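You operate a simulated robot arm through the tools that you are given. There is no shell and no other tool.

Carry out the task below with a simulated robot arm. There is one attempt and no reset: what you move stays moved.

## Task
Try the green pin in holes A, B and C; put a red plug where it stops short.
Fine: the pin goes back in its yellow stand.
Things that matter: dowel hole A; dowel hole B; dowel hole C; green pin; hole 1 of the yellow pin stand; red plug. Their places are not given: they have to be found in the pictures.

The check looks at the end state, three seconds after you hand in, the way a careful person would. Anything else that was tipped, shoved, dropped, spilled or broken makes it a failure.

## Robot
A 7-joint arm with a two-finger parallel gripper, fixed in place. Base frame: the origin is at the foot of the arm, x ahead of it, y to its left, z up; the work surface is at about z = 0.56. Readings come in m, degrees, newtons and seconds.
Its first joint turns from -166.0 to 166.0 degrees. Payload 3.43 kg.
The tool frame sits at the grasp point between the pads (the TCP): z along the fingers, y along the line on which they close. The tips reach 0.034 m beyond it. Largest opening 0.128 m; finger width 0.024, thickness 0.012; the body of the gripper, 0.048 by 0.13 m, starts 0.096 m behind the TCP.
Orientation is that of the tool frame in the base frame, as a unit quaternion [w, x, y, z]. With the fingers straight down and closing along the base's y, the tool's x points along the base's -x, its y along +y and its z along -z.

## Interface
- The arm moves only by the tool step_arm. Its argument "rows" is a list of rows, each a list of 6 numbers: the shift along the base's x, y, z in mm, then the turn, a rotation vector about the base's x, y, z in degrees. In form: [[x, y, z, rx, ry, rz], ...]. A call has 1 to 20 rows; each row is the pose to reach, as a shift and turn from the pose commanded when the call began. "gripper" is the finger opening in mm, from 0 to 128, set as the call begins (left out, the last holds). Rows are played at 5 a second. More than 0.05 m and 8.6 degrees between two rows, or a gripper value outside its range, and nothing of the call is played. Where a pose cannot be reached the arm comes as near as it can. A force on the tool above 40 N (or 10 N above the force at the start of the call, whichever is more), or a blocked arm, ends the call early, and 0.2 s more pass. The fingers move at their own pace (about 0.153 m/s each) and stop on an object; they squeeze with about 29 N. The grip force told is the motor's: it shows also when the fingers shut on nothing. Time passes only in rows, and 0.2 s behind the last, so rows that repeat a pose let the fingers close. It gives the time, the measured TCP pose, the force on the tool (base axes), the opening and the grip force at its end, in the units of the frame above (readings bear some noise), with the torque about the TCP (base axes, N m) and any sound that the robot's microphone picked up, and new pictures: "show" is both (left out), scene, wrist or none.
- Cameras (640 x 400 px; columns grow to the right, rows downward): "scene" is fixed at [0.0558, -0.4922, 1.295]; the picture's right is [0.50, -0.87, 0.00], its down [-0.31, -0.18, -0.94] and it looks along [0.81, 0.47, -0.35] (base axes); focal length 350 px, centre (320, 200). "wrist" rides on the gripper at [0.076, -0.011, -0.16] in the tool frame; the picture's right is [0.15, 0.99, 0.00], its down [-0.88, 0.13, -0.46] and it looks along [-0.45, 0.07, 0.89] (tool axes); focal length 234 px, centre (320, 200).
- measure_at(camera, pixels): for up to 12 pixels [column, row] of the newest picture of that camera ("zoom" is the newest enlarged one), the place [x, y, z] in the base frame of the surface seen there, good to about 0.003 m, but the place of the scene camera against the robot may be out by one fixed shift of up to 0.012 m in any direction. It takes no simulated time.
- zoom(camera, box): a new picture of the part [left, top, right, bottom] of that camera's present view, enlarged. It takes no simulated time.
- hand_in(): hands the job in; it is judged then, once.

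Leave the gripper open and the arm clear of the work at the hand-in unless told otherwise.

The tools are called after "Request:" as name(argument=value, ...) on one line, values as JSON. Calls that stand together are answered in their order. step_arm: Moves the arm, as the interface text tells. Its arguments: {"type":"object","properties":{"rows":{"type":"array"},"gripper":{"type":"number"},"show":{"type":"string","enum":["both","scene","wrist","none"]}},"required":["rows"]} The other tools are called the same way: measure_at (camera, pixels) gives the place of the surface under pixels of a picture; zoom (camera, box) takes an enlarged picture of a part of a camera's view; hand_in () hands the job in.

At the start:

```text
t: 0.0
tcp_pos: [0.5287, 0.015, 1.0936]
tool_rot: [0.0, 0.0, 1.0, 0.0]
ft_force: [0.0, -0.2, 0.6]
ft_torque: [-0.02, 0.02, -0.01]
opening: 0.1279
finger_force: 0.0
```

scene: 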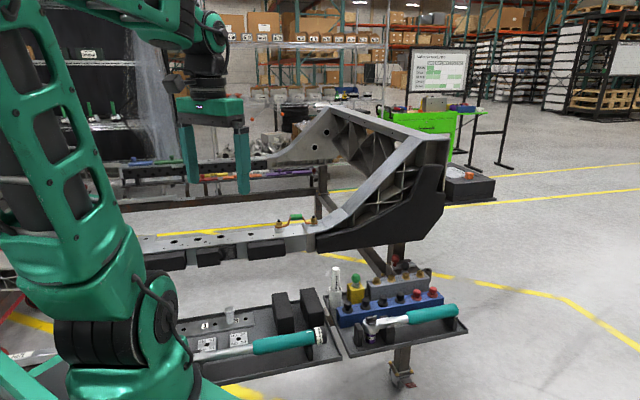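
wrist: 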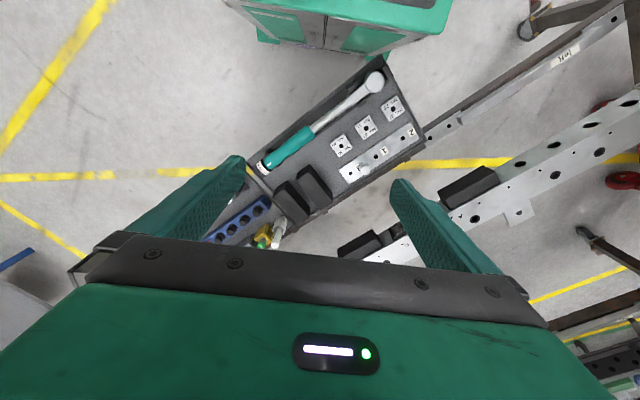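

I see the scene picture with a frame casting/fixture, a tray with a yellow stand and a blue rack holding plugs around (350-440, 290-310), and label plates near (205,345). I'll zoom in to find out what each thing is.

Request:
zoom(camera="scene", box=[310, 240, 470, 340])

Request:
zoom(camera="scene", box=[180, 270, 340, 370])

Request:
zoom(camera="scene", box=[140, 200, 340, 280])

Request:
zoom(camera="wrist", box=[240, 60, 440, 260])

```text
4.00 times, centred on (390, 290) of scene
```

zoom: 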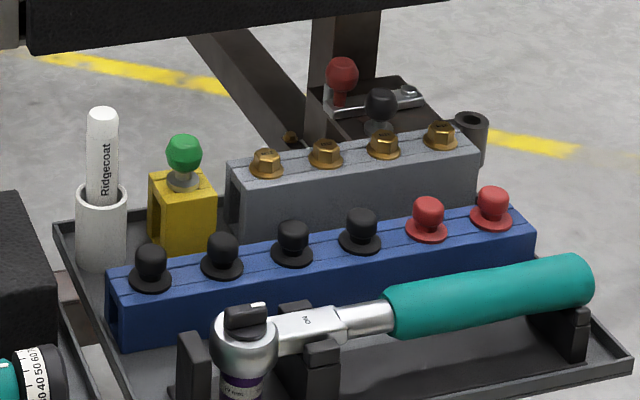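

```text
4.00 times, centred on (260, 320) of scene
```

zoom: 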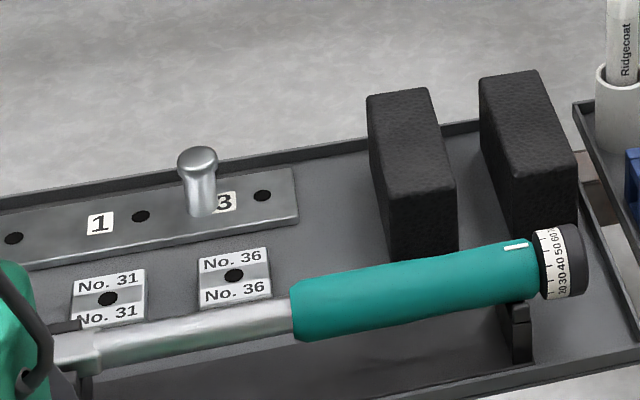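

```text
3.20 times, centred on (240, 240) of scene
```

zoom: 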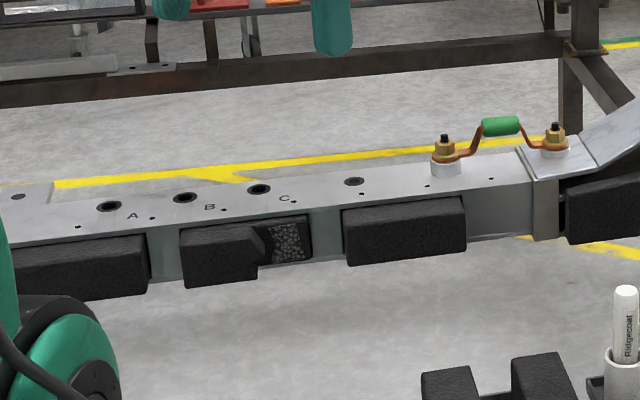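

```text
2.00 times, centred on (340, 160) of wrist
```

zoom: 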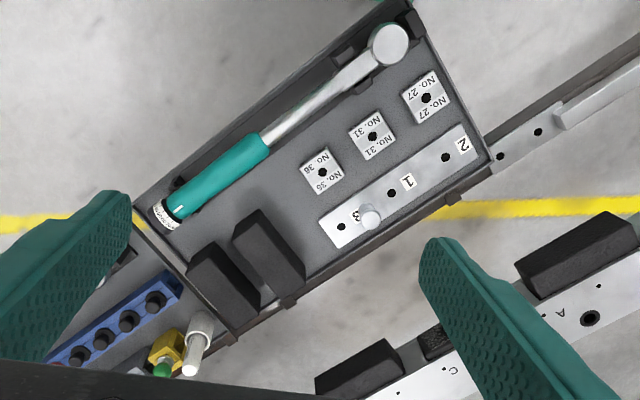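

The green-knobbed pin is in the yellow stand (zoom 1), red plugs are the right two of the blue rack, and holes with letters A, B, C are on the beam top. I'll measure these surfaces in the scene picture.

Request:
measure_at(camera="scene", pixels=[[356, 278], [355, 286], [352, 290], [417, 293], [433, 290], [416, 298], [174, 239], [198, 237], [221, 234], [250, 231], [186, 243], [207, 240]])

Request:
zoom(camera="scene", box=[150, 215, 270, 275])

Request:
zoom(camera="scene", box=[325, 255, 405, 305])

```text
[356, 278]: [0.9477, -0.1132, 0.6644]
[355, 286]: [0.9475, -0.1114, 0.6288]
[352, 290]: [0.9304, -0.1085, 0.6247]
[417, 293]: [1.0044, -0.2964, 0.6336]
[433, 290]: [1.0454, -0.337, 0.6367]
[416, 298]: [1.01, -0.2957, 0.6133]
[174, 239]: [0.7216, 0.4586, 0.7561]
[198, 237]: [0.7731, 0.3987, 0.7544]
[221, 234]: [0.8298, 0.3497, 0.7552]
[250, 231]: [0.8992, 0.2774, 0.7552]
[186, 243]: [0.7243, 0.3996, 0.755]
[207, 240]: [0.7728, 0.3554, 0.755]
```

```text
5.33 times, centred on (210, 245) of scene
```

zoom: 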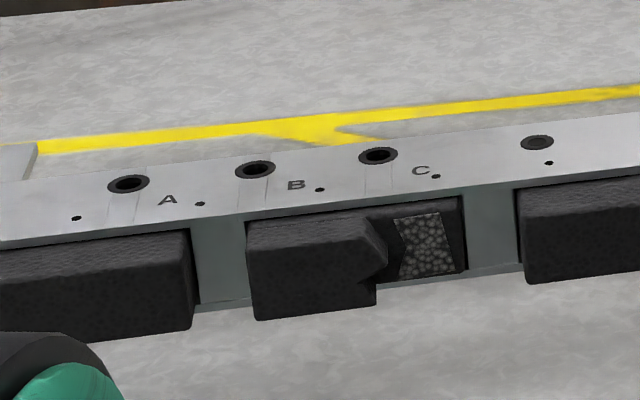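

```text
8.00 times, centred on (365, 280) of scene
```

zoom: 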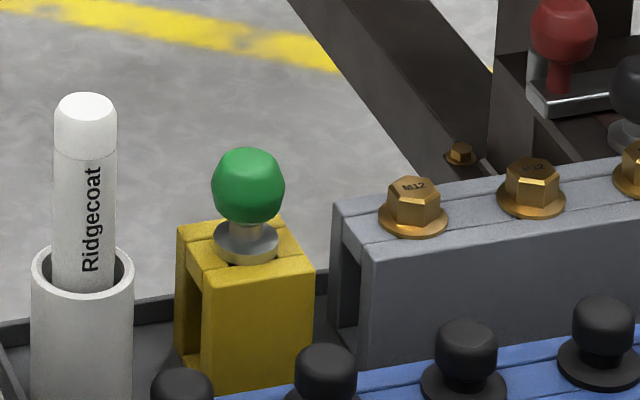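

The pin's green knob is at about (0.947, -0.113, 0.65) and holes A, B, C lie along the beam top at z≈0.755. Before moving I'll measure the casting, the marker, racks and wrench to know clearance.

Request:
measure_at(camera="scene", pixels=[[325, 112], [300, 155], [440, 140], [400, 150], [330, 240], [440, 200], [294, 216], [335, 270], [336, 290], [372, 280], [425, 270], [450, 185]])

Request:
measure_at(camera="wrist", pixels=[[262, 244], [279, 235], [264, 233], [259, 211], [246, 217], [207, 240], [365, 172], [363, 165], [303, 185], [375, 80], [285, 200], [505, 195]])

```text
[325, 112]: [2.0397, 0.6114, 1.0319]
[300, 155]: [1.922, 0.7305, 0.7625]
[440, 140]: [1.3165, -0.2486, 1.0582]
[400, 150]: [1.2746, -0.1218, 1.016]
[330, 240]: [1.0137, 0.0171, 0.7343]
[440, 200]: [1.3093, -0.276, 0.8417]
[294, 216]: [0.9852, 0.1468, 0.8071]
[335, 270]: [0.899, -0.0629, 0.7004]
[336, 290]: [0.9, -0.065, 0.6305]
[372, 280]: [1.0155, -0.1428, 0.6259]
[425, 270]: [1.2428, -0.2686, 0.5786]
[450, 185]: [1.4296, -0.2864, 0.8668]
```

```text
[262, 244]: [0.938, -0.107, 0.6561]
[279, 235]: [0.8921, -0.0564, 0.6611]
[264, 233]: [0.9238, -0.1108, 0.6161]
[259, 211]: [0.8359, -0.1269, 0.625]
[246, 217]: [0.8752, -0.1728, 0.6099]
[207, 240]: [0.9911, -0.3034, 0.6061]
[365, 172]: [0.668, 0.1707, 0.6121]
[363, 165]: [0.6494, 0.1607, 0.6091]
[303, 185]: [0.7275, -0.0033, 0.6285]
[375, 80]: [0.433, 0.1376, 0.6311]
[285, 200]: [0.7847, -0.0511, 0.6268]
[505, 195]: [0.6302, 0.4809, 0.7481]
```

Wrist view confirms the pin knob near (0.938, -0.107, 0.656), marker at (0.89, -0.06), rack running at 45°. I'll move the arm above and behind the pin stand, staying high (TCP to about (0.85, -0.11, 0.80)) for a closer wrist look, fingers open.

Request:
step_arm(rows=[[30, -12, -28, 0, 0, 0], [60, -24, -56, 0, 0, 0], [90, -36, -84, 0, 0, 0], [120, -48, -112, 0, 0, 0], [150, -60, -140, 0, 0, 0], [180, -72, -168, 0, 0, 0], [210, -84, -196, 0, 0, 0], [240, -96, -224, 0, 0, 0], [270, -108, -252, 0, 0, 0], [295, -118, -270, 0, 0, 0], [320, -125, -280, 0, 0, 0], [320, -125, -280, 0, 0, 0]], show="both")

```text
t: 2.6
tcp_pos: [0.8356, -0.1109, 0.8197]
tool_rot: [0.007, 0.0, 1.0, 0.0]
ft_force: [-0.4, 0.0, 0.5]
ft_torque: [0.02, -0.02, -0.01]
opening: 0.1279
finger_force: 0.0
```

scene: 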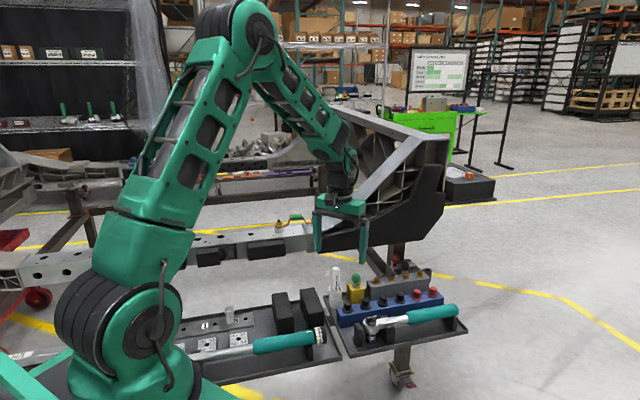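
wrist: 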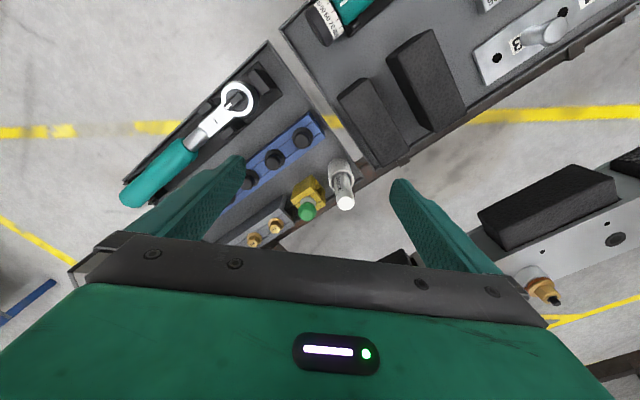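

The arm reads (0.8356, -0.1109, 0.8197), a little short of the command; it may be lagging. I'll hold still briefly to see whether it settles, and zoom on the pin.

Request:
step_arm(rows=[[0, 0, 0, 0, 0, 0], [0, 0, 0, 0, 0, 0], [0, 0, 0, 0, 0, 0]], show="wrist")

Request:
zoom(camera="wrist", box=[230, 110, 390, 250])

```text
t: 3.4
tcp_pos: [0.836, -0.1105, 0.8205]
tool_rot: [0.005, 0.0, 1.0, 0.0]
ft_force: [-0.1, 0.1, -0.4]
ft_torque: [0.01, -0.03, 0.02]
opening: 0.1279
finger_force: 0.0
```

wrist: 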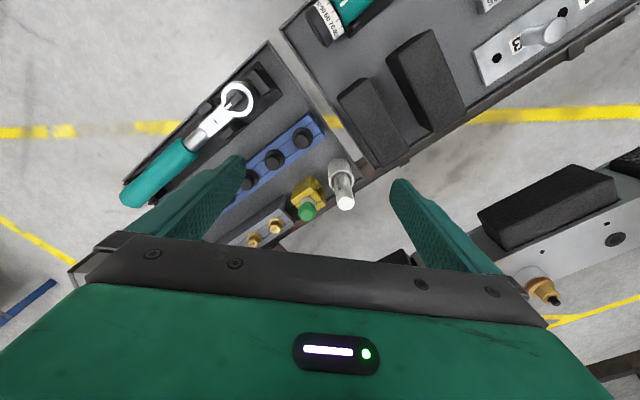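

```text
2.86 times, centred on (310, 180) of wrist
```

zoom: 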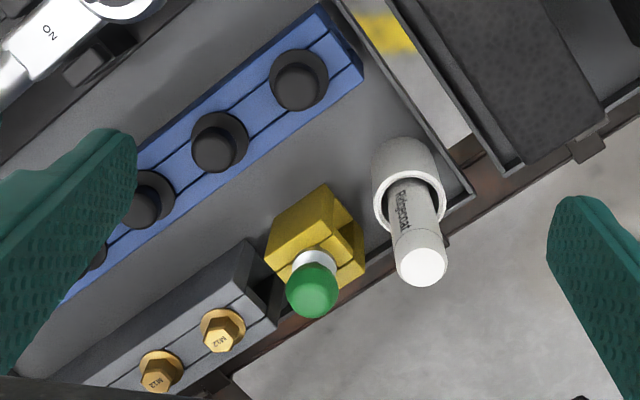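

The offset did not settle, so commanded and reached differ a little; I'll go by measured poses. The wrist zoom shows the green knob at zoom (312,290), its steel flange at (316,262), the yellow stand, marker in cup to its right. I'll measure these.

Request:
measure_at(camera="zoom", pixels=[[312, 290], [312, 270], [290, 290], [337, 290], [312, 312], [318, 254], [296, 225], [325, 195], [420, 265], [400, 170], [222, 330], [218, 143]])

Request:
zoom(camera="wrist", box=[270, 160, 340, 230])

```text
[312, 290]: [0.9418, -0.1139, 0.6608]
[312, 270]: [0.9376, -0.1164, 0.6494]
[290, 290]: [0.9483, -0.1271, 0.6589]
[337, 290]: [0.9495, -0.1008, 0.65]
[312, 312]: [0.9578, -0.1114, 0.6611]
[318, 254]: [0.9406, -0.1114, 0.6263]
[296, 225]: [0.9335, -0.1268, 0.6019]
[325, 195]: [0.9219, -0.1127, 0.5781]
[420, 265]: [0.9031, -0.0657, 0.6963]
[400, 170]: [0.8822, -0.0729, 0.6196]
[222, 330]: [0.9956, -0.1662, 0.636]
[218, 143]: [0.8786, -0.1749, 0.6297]
```

```text
5.71 times, centred on (305, 195) of wrist
```

zoom: 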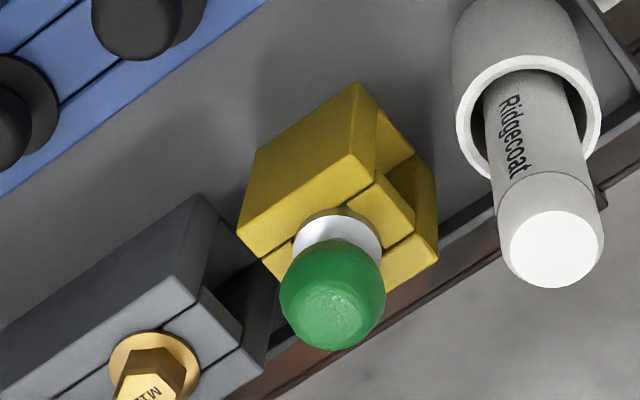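

Knob centre is about (0.949, -0.114, 0.652), about 27 mm wide; the marker is 67 mm away along the rack direction. I'll turn the gripper −45° about z so it closes across the rack direction (away from the marker), staying at this height, and see how accurately poses are reached.

Request:
step_arm(rows=[[0, 0, 0, 0, 0, -7.5], [0, 0, 0, 0, 0, -15], [0, 0, 0, 0, 0, -22.5], [0, 0, 0, 0, 0, -30], [0, 0, 0, 0, 0, -37.5], [0, 0, 0, 0, 0, -45], [0, 0, 0, 0, 0, -45], [0, 0, 0, 0, 0, -45]], show="wrist")

```text
t: 5.2
tcp_pos: [0.8356, -0.1099, 0.8212]
tool_rot: [0.005, 0.383, 0.924, -0.004]
ft_force: [-0.8, -0.3, -0.3]
ft_torque: [0.03, 0.0, 0.02]
opening: 0.1278
finger_force: 0.0
```

wrist: 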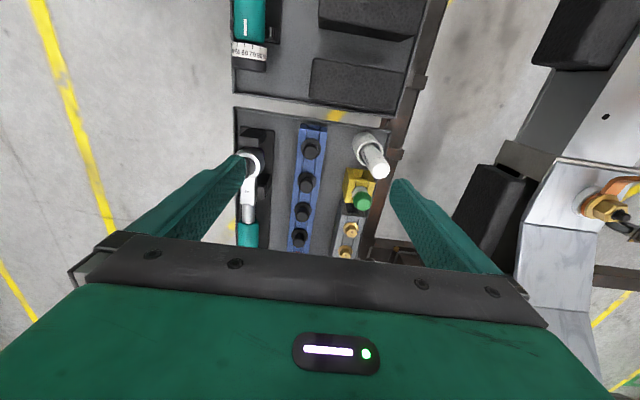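

The fingers now straddle the rack axis direction nicely. I'll move part way toward the pin, +60 mm in x and −50 mm in z, and compare the reading with the command.

Request:
step_arm(rows=[[30, 0, -25, 0, 0, 0], [60, 0, -50, 0, 0, 0], [60, 0, -50, 0, 0, 0], [60, 0, -50, 0, 0, 0]], show="wrist")

```text
t: 6.2
tcp_pos: [0.8951, -0.1101, 0.7728]
tool_rot: [0.006, 0.383, 0.924, -0.003]
ft_force: [0.4, 0.1, -0.4]
ft_torque: [0.01, 0.02, -0.01]
opening: 0.1284
finger_force: 0.0
```

wrist: 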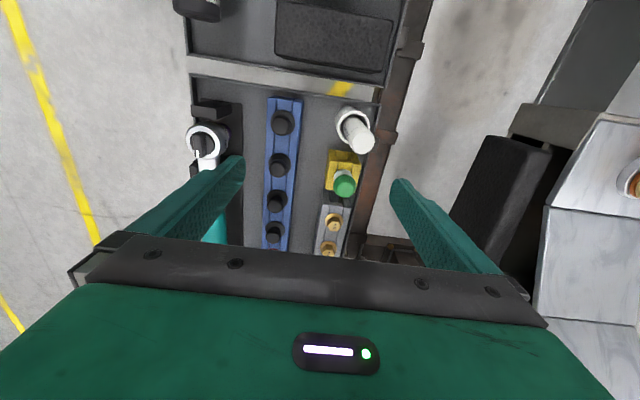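

Relative moves come out nearly 1:1. Now the knob is at about (344,185). I'll zoom there and re-measure the knob and flange from closer.

Request:
zoom(camera="wrist", box=[310, 140, 390, 220])

Request:
measure_at(camera="wrist", pixels=[[344, 186], [335, 186], [353, 186], [344, 178], [344, 194], [342, 172], [330, 165], [360, 140], [280, 164], [277, 200], [334, 221], [222, 150]])

```text
5.00 times, centred on (350, 180) of wrist
```

zoom: 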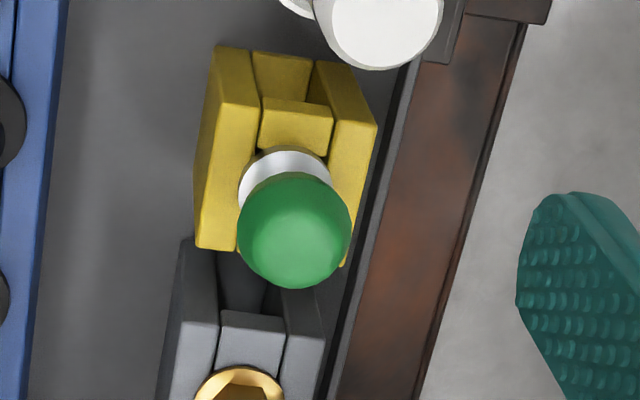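

```text
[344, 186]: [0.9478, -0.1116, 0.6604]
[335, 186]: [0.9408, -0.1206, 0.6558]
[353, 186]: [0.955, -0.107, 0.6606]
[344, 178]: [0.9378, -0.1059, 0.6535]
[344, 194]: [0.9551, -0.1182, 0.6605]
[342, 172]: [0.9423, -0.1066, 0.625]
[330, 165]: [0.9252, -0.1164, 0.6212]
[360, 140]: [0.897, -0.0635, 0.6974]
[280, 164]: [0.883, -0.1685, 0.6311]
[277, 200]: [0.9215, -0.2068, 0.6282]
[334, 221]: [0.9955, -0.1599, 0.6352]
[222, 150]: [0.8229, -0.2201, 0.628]
```

The knob centre computes to about (0.951, -0.111, 0.652). The tool is tilted about 0.7° so I'll correct that (rx +0.58, ry +0.5) while moving to just above the knob at TCP z ≈ 0.72, opening 90 mm.

Request:
step_arm(rows=[[30, 0, -10, 0.3, 0.25, 0], [55, -2, -25, 0.58, 0.5, 0], [55, -2, -52, 0.58, 0.5, 0], [55, -2, -52, 0.58, 0.5, 0], [55, -2, -52, 0.58, 0.5, 0]], gripper=90, show="both")

```text
t: 7.4
tcp_pos: [0.953, -0.1143, 0.7192]
tool_rot: [-0.001, 0.382, 0.924, 0.001]
ft_force: [-0.1, 0.0, 0.1]
ft_torque: [-0.05, 0.02, 0.03]
opening: 0.0898
finger_force: 0.1
```

scene: 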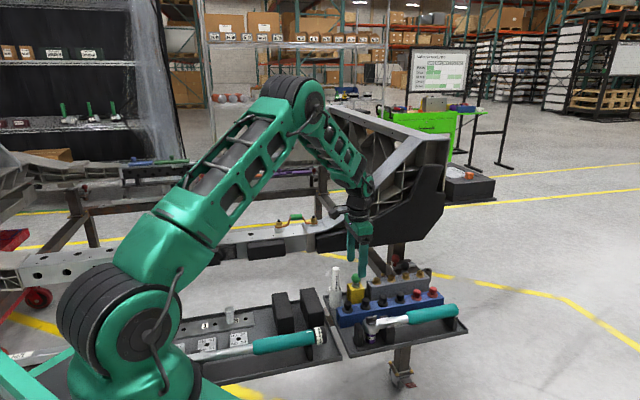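
wrist: 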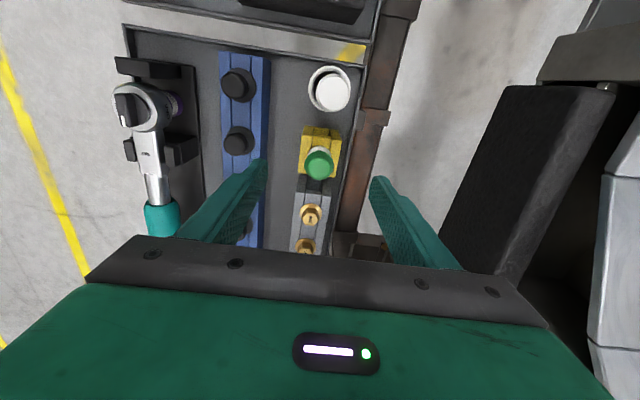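

The tool is now straight. The tool axis at knob height should project to about (319.5, 164), and the knob appears right there. I'll zoom to verify exact centring.

Request:
zoom(camera="wrist", box=[280, 120, 360, 200])

Request:
zoom(camera="scene", box=[320, 210, 420, 310])

```text
5.00 times, centred on (320, 160) of wrist
```

zoom: 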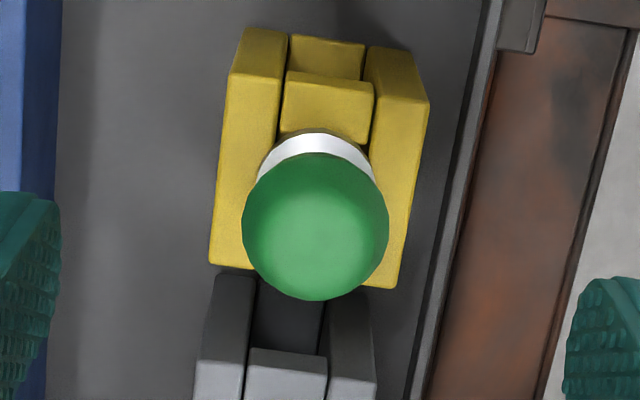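

```text
4.00 times, centred on (370, 260) of scene
```

zoom: 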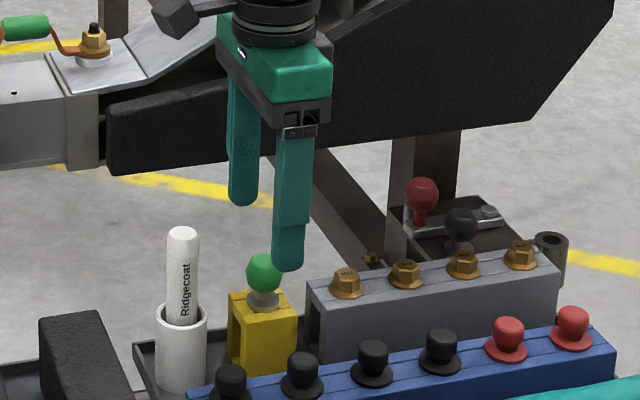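

The knob is centred within about 1 mm of the tool axis. I'll descend 51 mm to TCP z≈0.668 (finger tips ≈0.634, above the stand top ≈0.622) with the fingers still open.

Request:
step_arm(rows=[[0, 0, -20, 0, 0, 0], [0, 0, -40, 0, 0, 0], [0, 0, -51, 0, 0, 0], [0, 0, -51, 0, 0, 0]], gripper=70, show="both")

Request:
zoom(camera="scene", box=[320, 230, 420, 310])

Request:
zoom(camera="wrist", box=[260, 90, 380, 210])

```text
t: 8.4
tcp_pos: [0.9502, -0.1132, 0.6674]
tool_rot: [-0.001, 0.382, 0.924, 0.001]
ft_force: [-0.6, 0.1, 0.2]
ft_torque: [-0.01, 0.02, -0.02]
opening: 0.07
finger_force: 0.0
```

scene: 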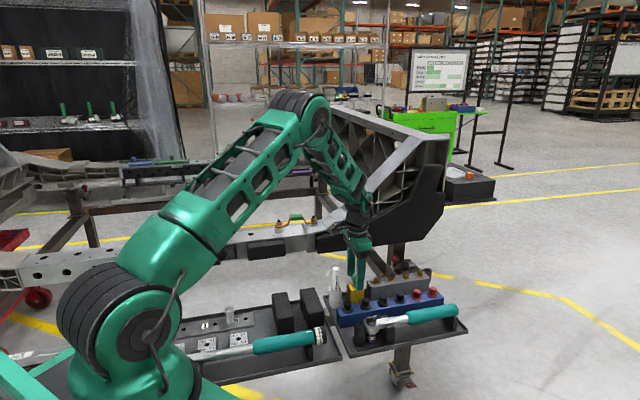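
wrist: 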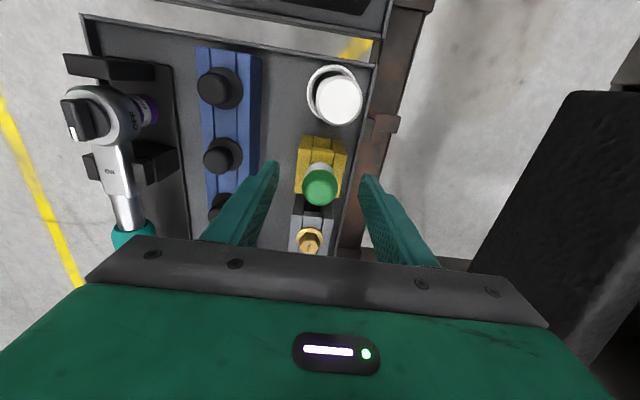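

```text
5.00 times, centred on (370, 270) of scene
```

zoom: 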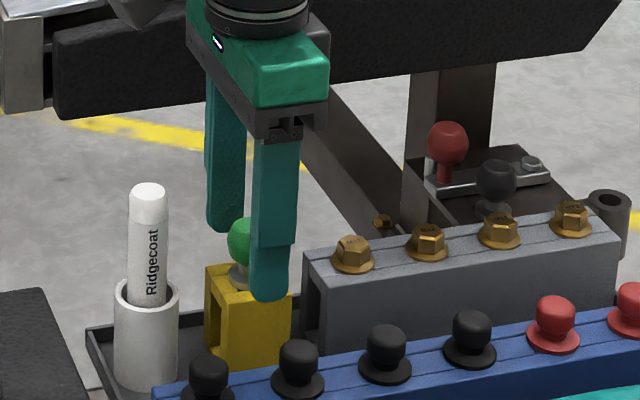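

```text
3.33 times, centred on (320, 150) of wrist
```

zoom: 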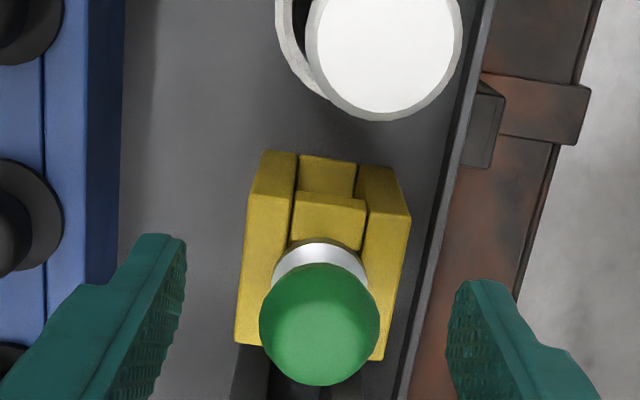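

Finger tips straddle the knob; it sits about 2 mm further along +u (image-down) than the tool axis. I'll nudge (+1.5, −1.5) mm, then close on the knob in a second call.

Request:
step_arm(rows=[[1.5, -1.5, 0, 0, 0, 0], [1.5, -1.5, 0, 0, 0, 0]], gripper=45, show="none")

Request:
step_arm(rows=[[0, 0, 0, 0, 0, 0], [0, 0, 0, 0, 0, 0], [0, 0, 0, 0, 0, 0], [0, 0, 0, 0, 0, 0]], gripper=10, show="both")

Request:
zoom(camera="wrist", box=[260, 130, 380, 230])

```text
t: 9.0
tcp_pos: [0.9533, -0.1149, 0.6674]
tool_rot: [-0.001, 0.382, 0.924, 0.0]
ft_force: [0.2, 0.5, 0.2]
ft_torque: [-0.04, -0.04, 0.01]
opening: 0.0452
finger_force: 0.2
```

```text
t: 10.0
tcp_pos: [0.9531, -0.1134, 0.6669]
tool_rot: [-0.001, 0.383, 0.924, 0.0]
ft_force: [0.5, -0.6, -0.1]
ft_torque: [0.01, -0.02, 0.03]
opening: 0.029
finger_force: 28.6
```

scene: 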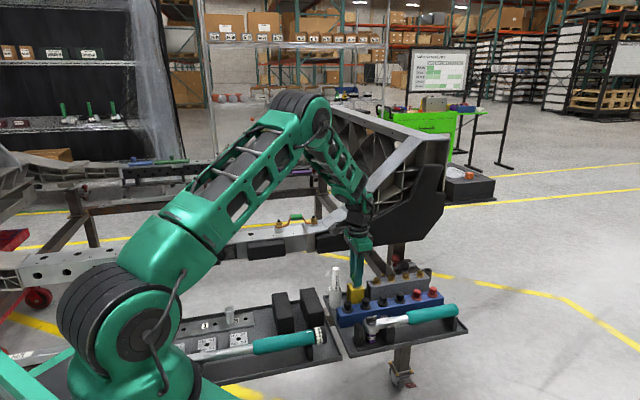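
wrist: 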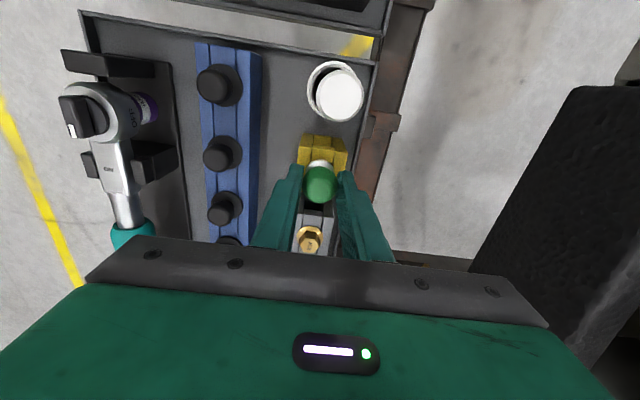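

```text
4.00 times, centred on (320, 180) of wrist
```

zoom: 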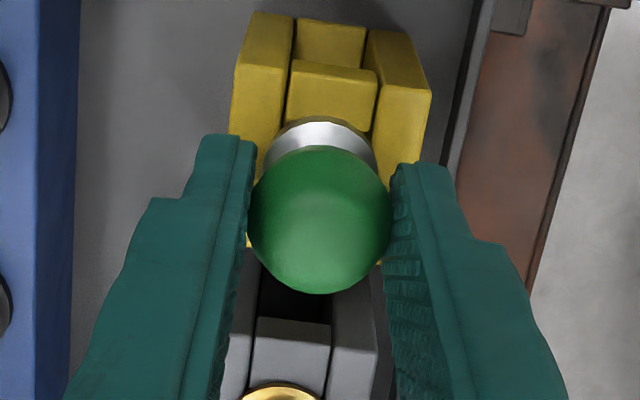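

The knob is gripped: opening 29 mm, grip force 28.6 N, TCP (0.953, −0.114, 0.667) – I'll remember that as the stowed pose. Now I lift straight up slowly and look.

Request:
step_arm(rows=[[0, 0, 10, 0, 0, 0], [0, 0, 20, 0, 0, 0], [0, 0, 35, 0, 0, 0], [0, 0, 50, 0, 0, 0], [0, 0, 70, 0, 0, 0], [0, 0, 90, 0, 0, 0], [0, 0, 110, 0, 0, 0], [0, 0, 110, 0, 0, 0]], show="both")

Request:
zoom(camera="scene", box=[320, 210, 420, 310])

Request:
zoom(camera="wrist", box=[260, 100, 380, 220])

```text
t: 11.8
tcp_pos: [0.9506, -0.114, 0.7768]
tool_rot: [-0.001, 0.383, 0.924, 0.0]
ft_force: [-0.3, 0.1, -0.1]
ft_torque: [0.02, -0.03, 0.0]
opening: 0.0288
finger_force: 28.5
```

scene: 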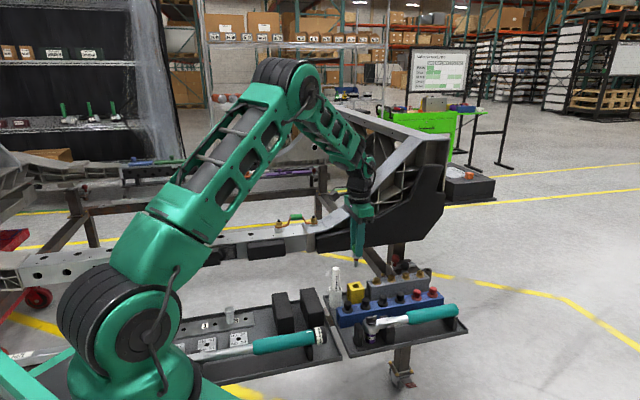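
wrist: 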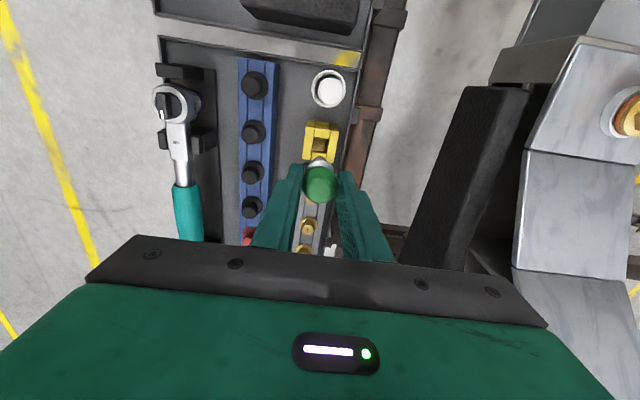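

```text
4.00 times, centred on (370, 260) of scene
```

zoom: 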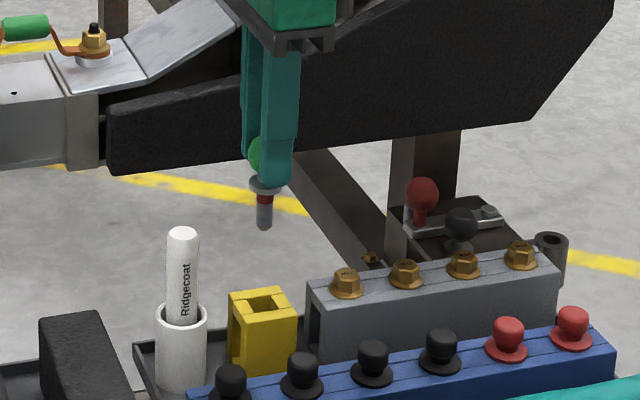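

```text
3.33 times, centred on (320, 160) of wrist
```

zoom: 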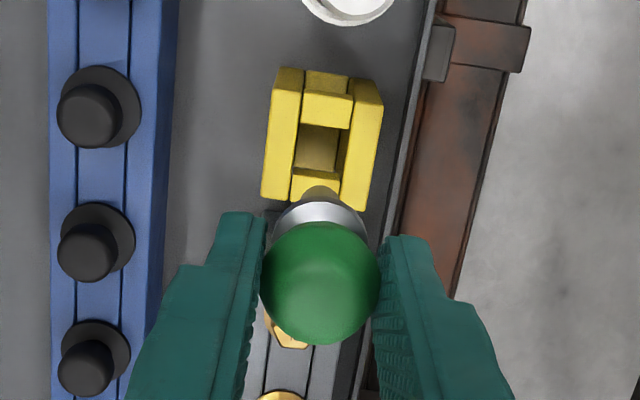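

The pin is out, showing a short shank with a red band below the flange. I'll zoom in more to see its shape and length.

Request:
zoom(camera="scene", box=[365, 240, 405, 270])

Request:
zoom(camera="scene", box=[375, 245, 399, 260])

Request:
measure_at(camera="scene", pixels=[[386, 265], [386, 262], [386, 258], [385, 256], [353, 284], [350, 283], [358, 286]])

```text
13.33 times, centred on (385, 255) of scene
```

zoom: 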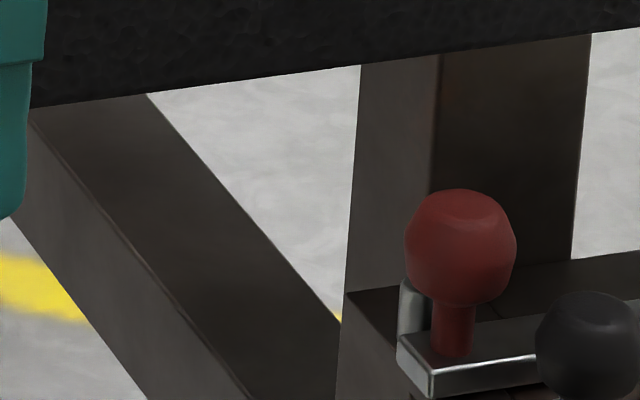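

```text
16.00 times, centred on (387, 252) of scene
```

zoom: 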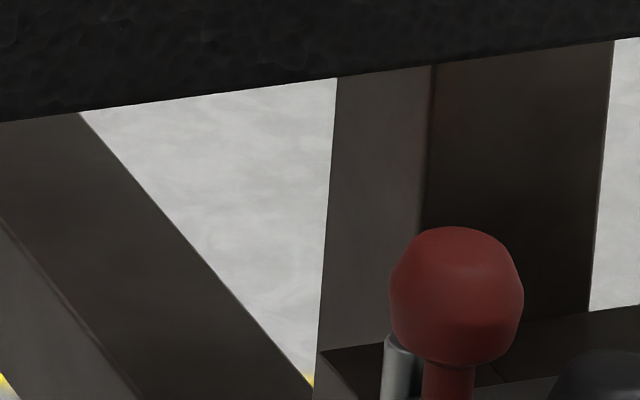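

```text
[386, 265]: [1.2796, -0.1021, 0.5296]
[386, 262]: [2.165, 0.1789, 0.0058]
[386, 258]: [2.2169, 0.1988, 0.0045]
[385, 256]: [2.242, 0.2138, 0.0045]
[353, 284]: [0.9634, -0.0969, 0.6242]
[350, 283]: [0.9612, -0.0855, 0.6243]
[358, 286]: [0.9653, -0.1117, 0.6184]
```

I aimed at the wrong place; the pin is at about (356, 261) in the scene picture. Zooming there.

Request:
zoom(camera="scene", box=[340, 240, 372, 272])

Request:
measure_at(camera="scene", pixels=[[356, 256], [356, 259], [356, 262], [356, 265], [356, 266], [354, 248]])

```text
12.50 times, centred on (356, 256) of scene
```

zoom: 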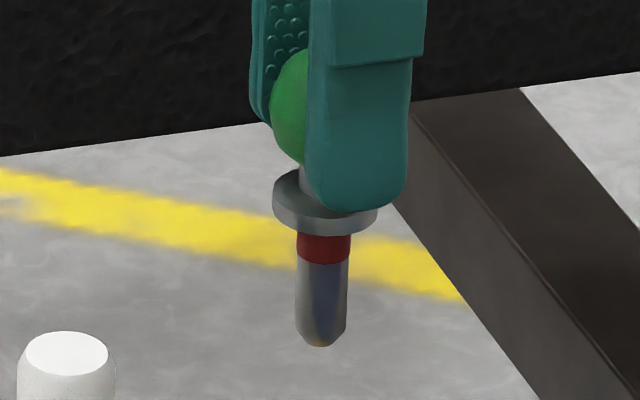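

```text
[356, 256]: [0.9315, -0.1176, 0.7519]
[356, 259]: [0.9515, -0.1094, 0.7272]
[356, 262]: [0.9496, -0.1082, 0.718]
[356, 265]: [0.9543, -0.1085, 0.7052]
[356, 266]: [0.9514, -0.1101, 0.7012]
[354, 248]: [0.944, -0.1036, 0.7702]
```

The pin has a ~13 mm shank about 30 mm long, a red band just under the flange, flange bottom ≈46 mm below the TCP, tip ≈78 mm below. Next I raise, retract and swing across to the beam in front of hole C, turning the gripper by +90° so it closes along the beam (keeps the view of the pin open), staying at TCP z≈0.907.

Request:
step_arm(rows=[[-25, 12, 33, 0, 0, 7], [-50, 25, 66, 0, 0, 14], [-75, 38, 99, 0, 0, 21], [-100, 50, 130, 0, 0, 28], [-106, 90, 130, 0, 0, 35], [-112, 130, 130, 0, 0, 42], [-118, 170, 130, 0, 0, 49], [-124, 210, 130, 0, 0, 56], [-130, 250, 130, 0, 0, 63], [-136, 290, 130, 0, 0, 70], [-142, 330, 130, 0, 0, 77], [-148, 370, 130, 0, 0, 84], [-150, 400, 130, 0, 0, 90], [-150, 400, 130, 0, 0, 90], [-150, 400, 130, 0, 0, 90]], show="both")

Request:
zoom(camera="wrist", box=[200, 80, 440, 230])

```text
t: 15.0
tcp_pos: [0.8025, 0.2854, 0.9097]
tool_rot: [-0.002, -0.383, 0.924, 0.0]
ft_force: [-1.1, 0.3, -0.7]
ft_torque: [-0.03, 0.0, 0.03]
opening: 0.029
finger_force: 29.1
```

scene: 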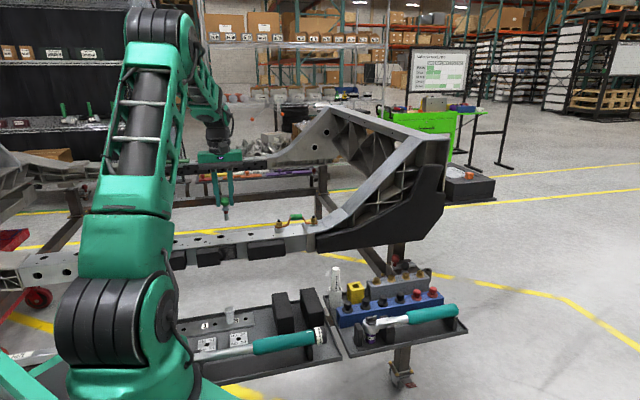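
wrist: 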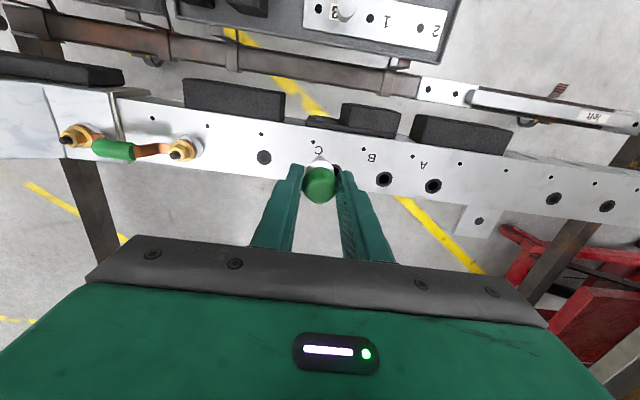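

```text
2.67 times, centred on (320, 155) of wrist
```

zoom: 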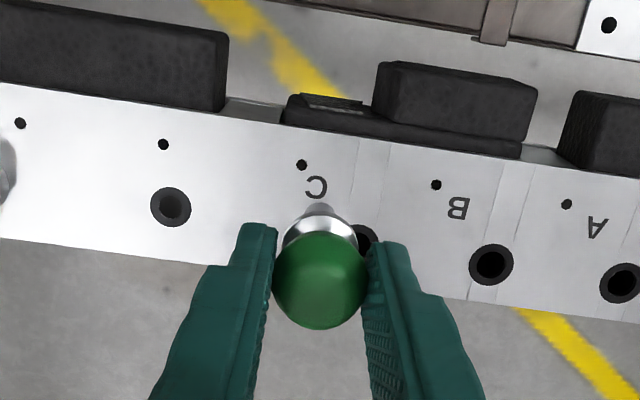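

Tracking is good here. Holes are clear in the wrist view: A ≈(433,186), B ≈(384,179), C partly behind the pin ≈(337,170). I'll zoom on A and B to find their centres and measure.

Request:
zoom(camera="wrist", box=[364, 150, 454, 206])

Request:
measure_at(camera="zoom", pixels=[[60, 60], [300, 60], [500, 60], [300, 330], [440, 330]])

```text
7.11 times, centred on (409, 178) of wrist
```

zoom: 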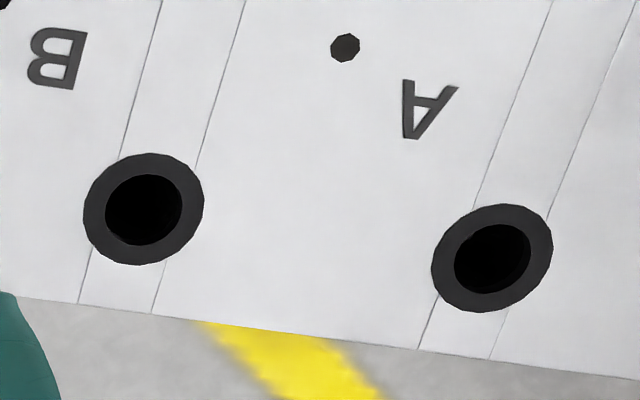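

```text
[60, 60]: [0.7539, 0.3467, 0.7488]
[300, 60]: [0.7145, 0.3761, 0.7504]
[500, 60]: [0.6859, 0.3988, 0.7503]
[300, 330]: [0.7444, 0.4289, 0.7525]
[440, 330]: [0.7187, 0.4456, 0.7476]
```

From the rays, A ≈ (0.7035, 0.4376), B ≈ (0.7566, 0.3845), hence C ≈ (0.8096, 0.3315), beam top z≈0.750; 75 mm spacing. I'll start with hole A: move over it with the pin tip about 30 mm above the surface (TCP z≈0.86).

Request:
step_arm(rows=[[-25, 38, 0, 0, -0.1, 0], [-50, 76, 0, 0, -0.2, 0], [-75, 114, -10, 0.09, -0.2, 0], [-99, 152, -30, 0.09, -0.2, 0], [-99, 152, -48, 0.09, -0.2, 0], [-99, 152, -48, 0.09, -0.2, 0], [-99, 152, -48, 0.09, -0.2, 0]], show="both")

Request:
zoom(camera="wrist", box=[270, 100, 370, 220])

Request:
zoom(camera="scene", box=[130, 190, 230, 260])

```text
t: 16.6
tcp_pos: [0.7017, 0.4389, 0.8583]
tool_rot: [0.001, -0.382, 0.924, 0.0]
ft_force: [0.1, -0.7, 0.4]
ft_torque: [-0.01, 0.02, 0.0]
opening: 0.0289
finger_force: 29.6
```

scene: 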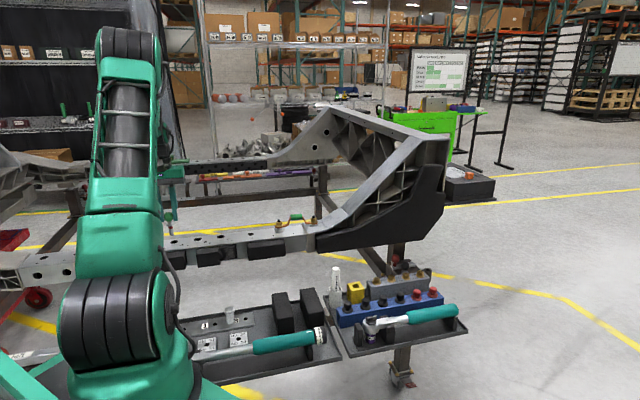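
wrist: 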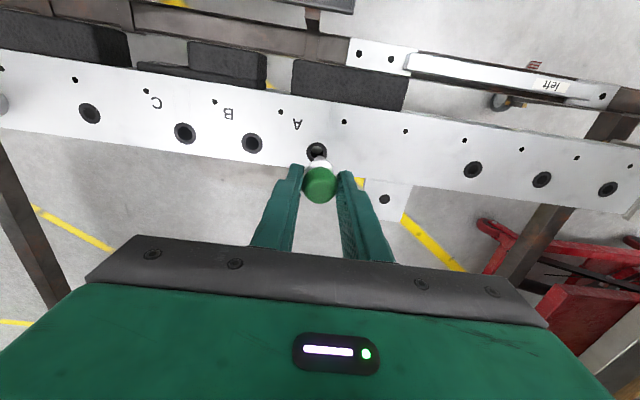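

```text
3.33 times, centred on (320, 160) of wrist
```

zoom: 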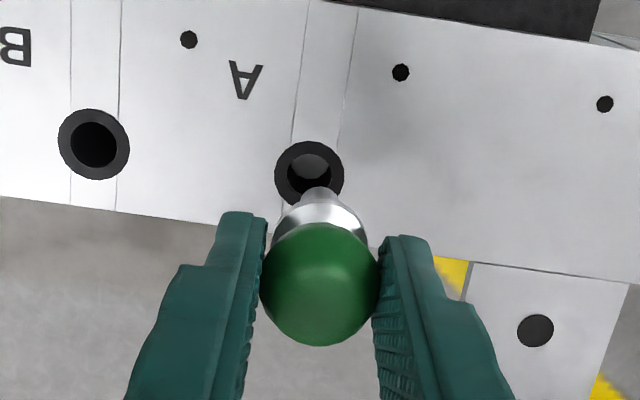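

```text
5.71 times, centred on (180, 225) of scene
```

zoom: 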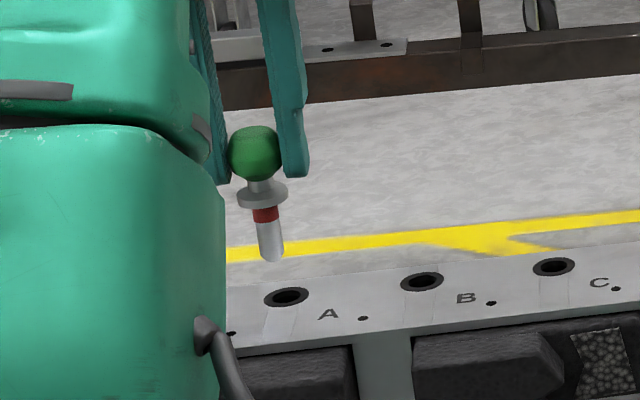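

Hole A centre appears at (316.7,151.9), while the pin axis projects to about (319.6,152.9): it needs ~3.5 mm shift. There is also something greyish visible inside hole A; zooming in more.

Request:
zoom(camera="wrist", box=[296, 132, 344, 176])

Request:
zoom(camera="wrist", box=[228, 120, 276, 164])

Request:
zoom(camera="wrist", box=[160, 110, 208, 154])

```text
9.09 times, centred on (320, 154) of wrist
```

zoom: 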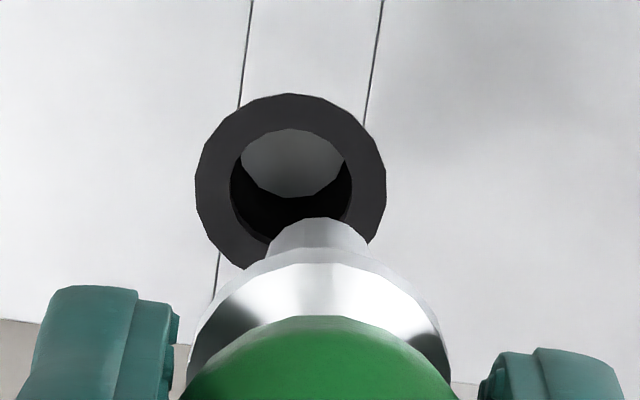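

```text
9.09 times, centred on (252, 142) of wrist
```

zoom: 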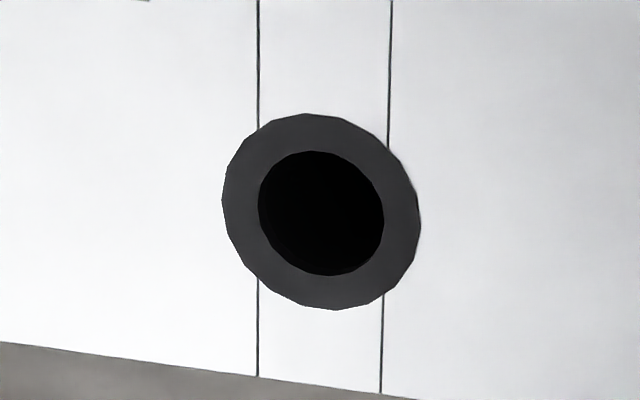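

```text
9.09 times, centred on (184, 132) of wrist
```

zoom: 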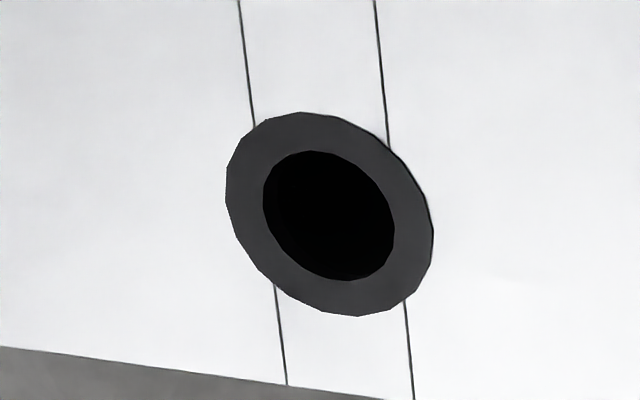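

In A there's a lighter floor visible about 20 mm down, unlike B and C which look black – but I will try each as asked. Hole A's centre comes to about (0.704, 0.4363). I'll shift (+2.1, −2.6) and come down 20 mm, so the tip is ~10 mm above the surface, and re-check.

Request:
step_arm(rows=[[2.1, -2.6, -10, 0, 0, 0], [2.1, -2.6, -20, 0, 0, 0], [2.1, -2.6, -20, 0, 0, 0], [2.1, -2.6, -20, 0, 0, 0]], show="both")

Request:
zoom(camera="wrist", box=[296, 132, 344, 176])

Request:
zoom(camera="scene", box=[150, 210, 200, 250])

```text
t: 17.6
tcp_pos: [0.7048, 0.4344, 0.838]
tool_rot: [0.001, -0.384, 0.923, 0.0]
ft_force: [1.0, 0.6, -0.6]
ft_torque: [0.03, 0.02, -0.03]
opening: 0.0292
finger_force: 29.4
```

scene: 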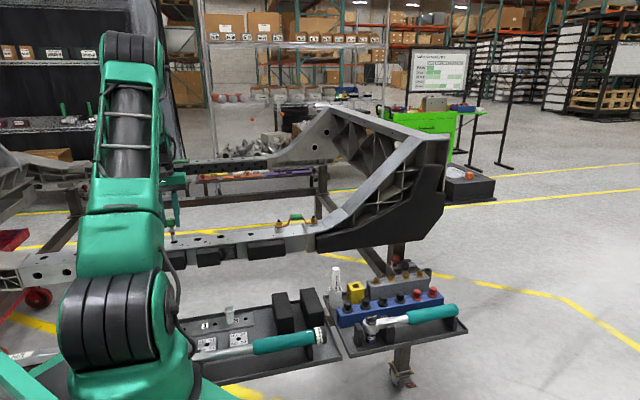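
wrist: 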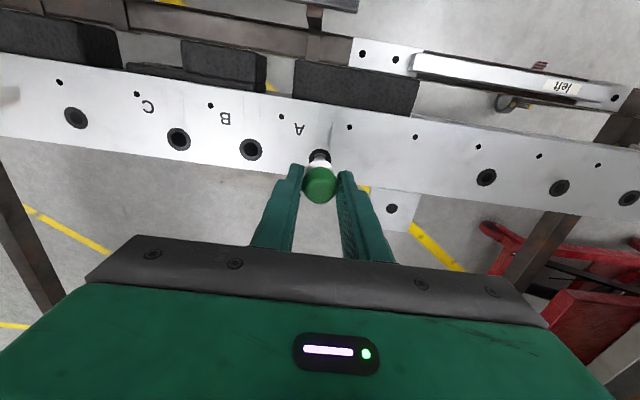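

```text
9.09 times, centred on (320, 154) of wrist
```

zoom: 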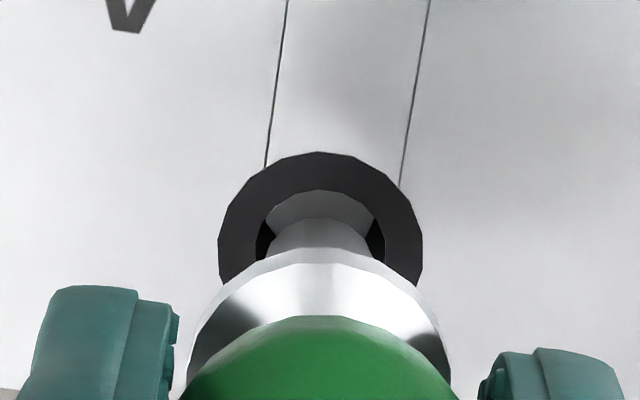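

```text
10.00 times, centred on (175, 230) of scene
```

zoom: 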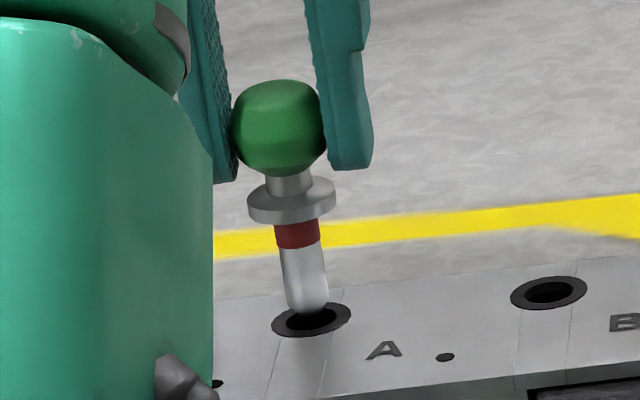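

The pin tip is nearly over hole A; wrist zoom says about 1.3 mm more in +v. I'll correct (+0.3, +1.2) and lower 14 mm so the tip enters the hole mouth, watching forces.

Request:
step_arm(rows=[[0.3, 1.2, 0, 0, 0, 0], [0.3, 1.2, -5, 0, 0, 0], [0.3, 1.2, -10, 0, 0, 0], [0.3, 1.2, -14, 0, 0, 0], [0.3, 1.2, -14, 0, 0, 0]], show="both")

Request:
zoom(camera="wrist", box=[296, 132, 344, 176])

Request:
zoom(camera="scene", box=[150, 210, 200, 250])

```text
t: 18.8
tcp_pos: [0.7049, 0.4381, 0.8249]
tool_rot: [0.001, -0.382, 0.924, 0.001]
ft_force: [0.3, -1.0, -1.1]
ft_torque: [0.0, 0.01, -0.02]
opening: 0.0289
finger_force: 29.1
```

scene: 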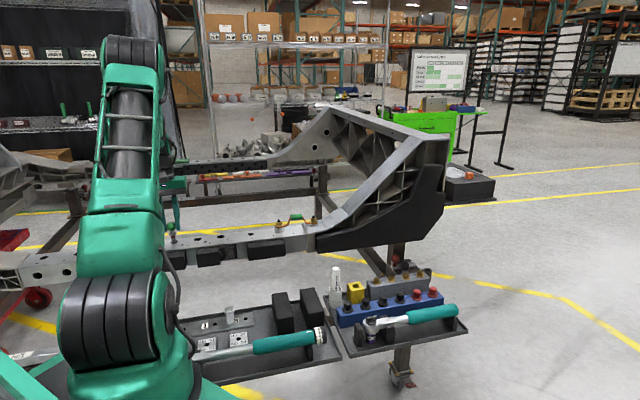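
wrist: 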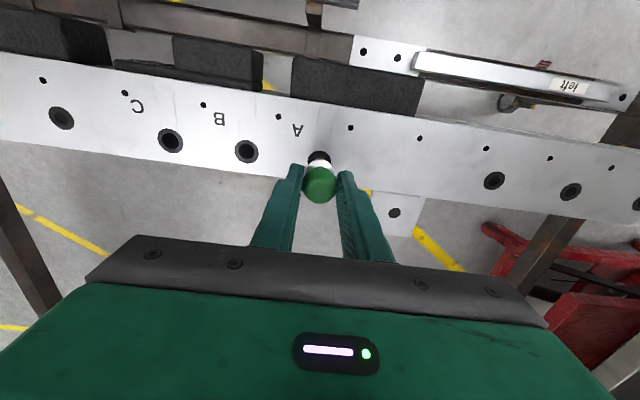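

```text
9.09 times, centred on (320, 154) of wrist
```

zoom: 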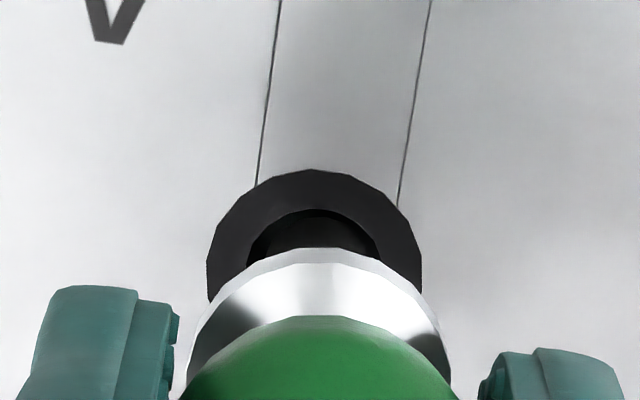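

```text
10.00 times, centred on (175, 230) of scene
```

zoom: 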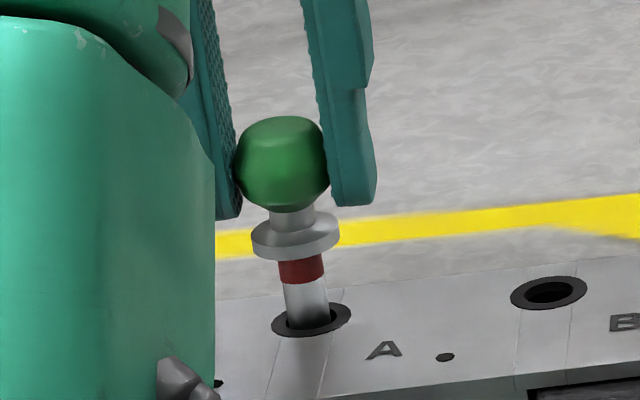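

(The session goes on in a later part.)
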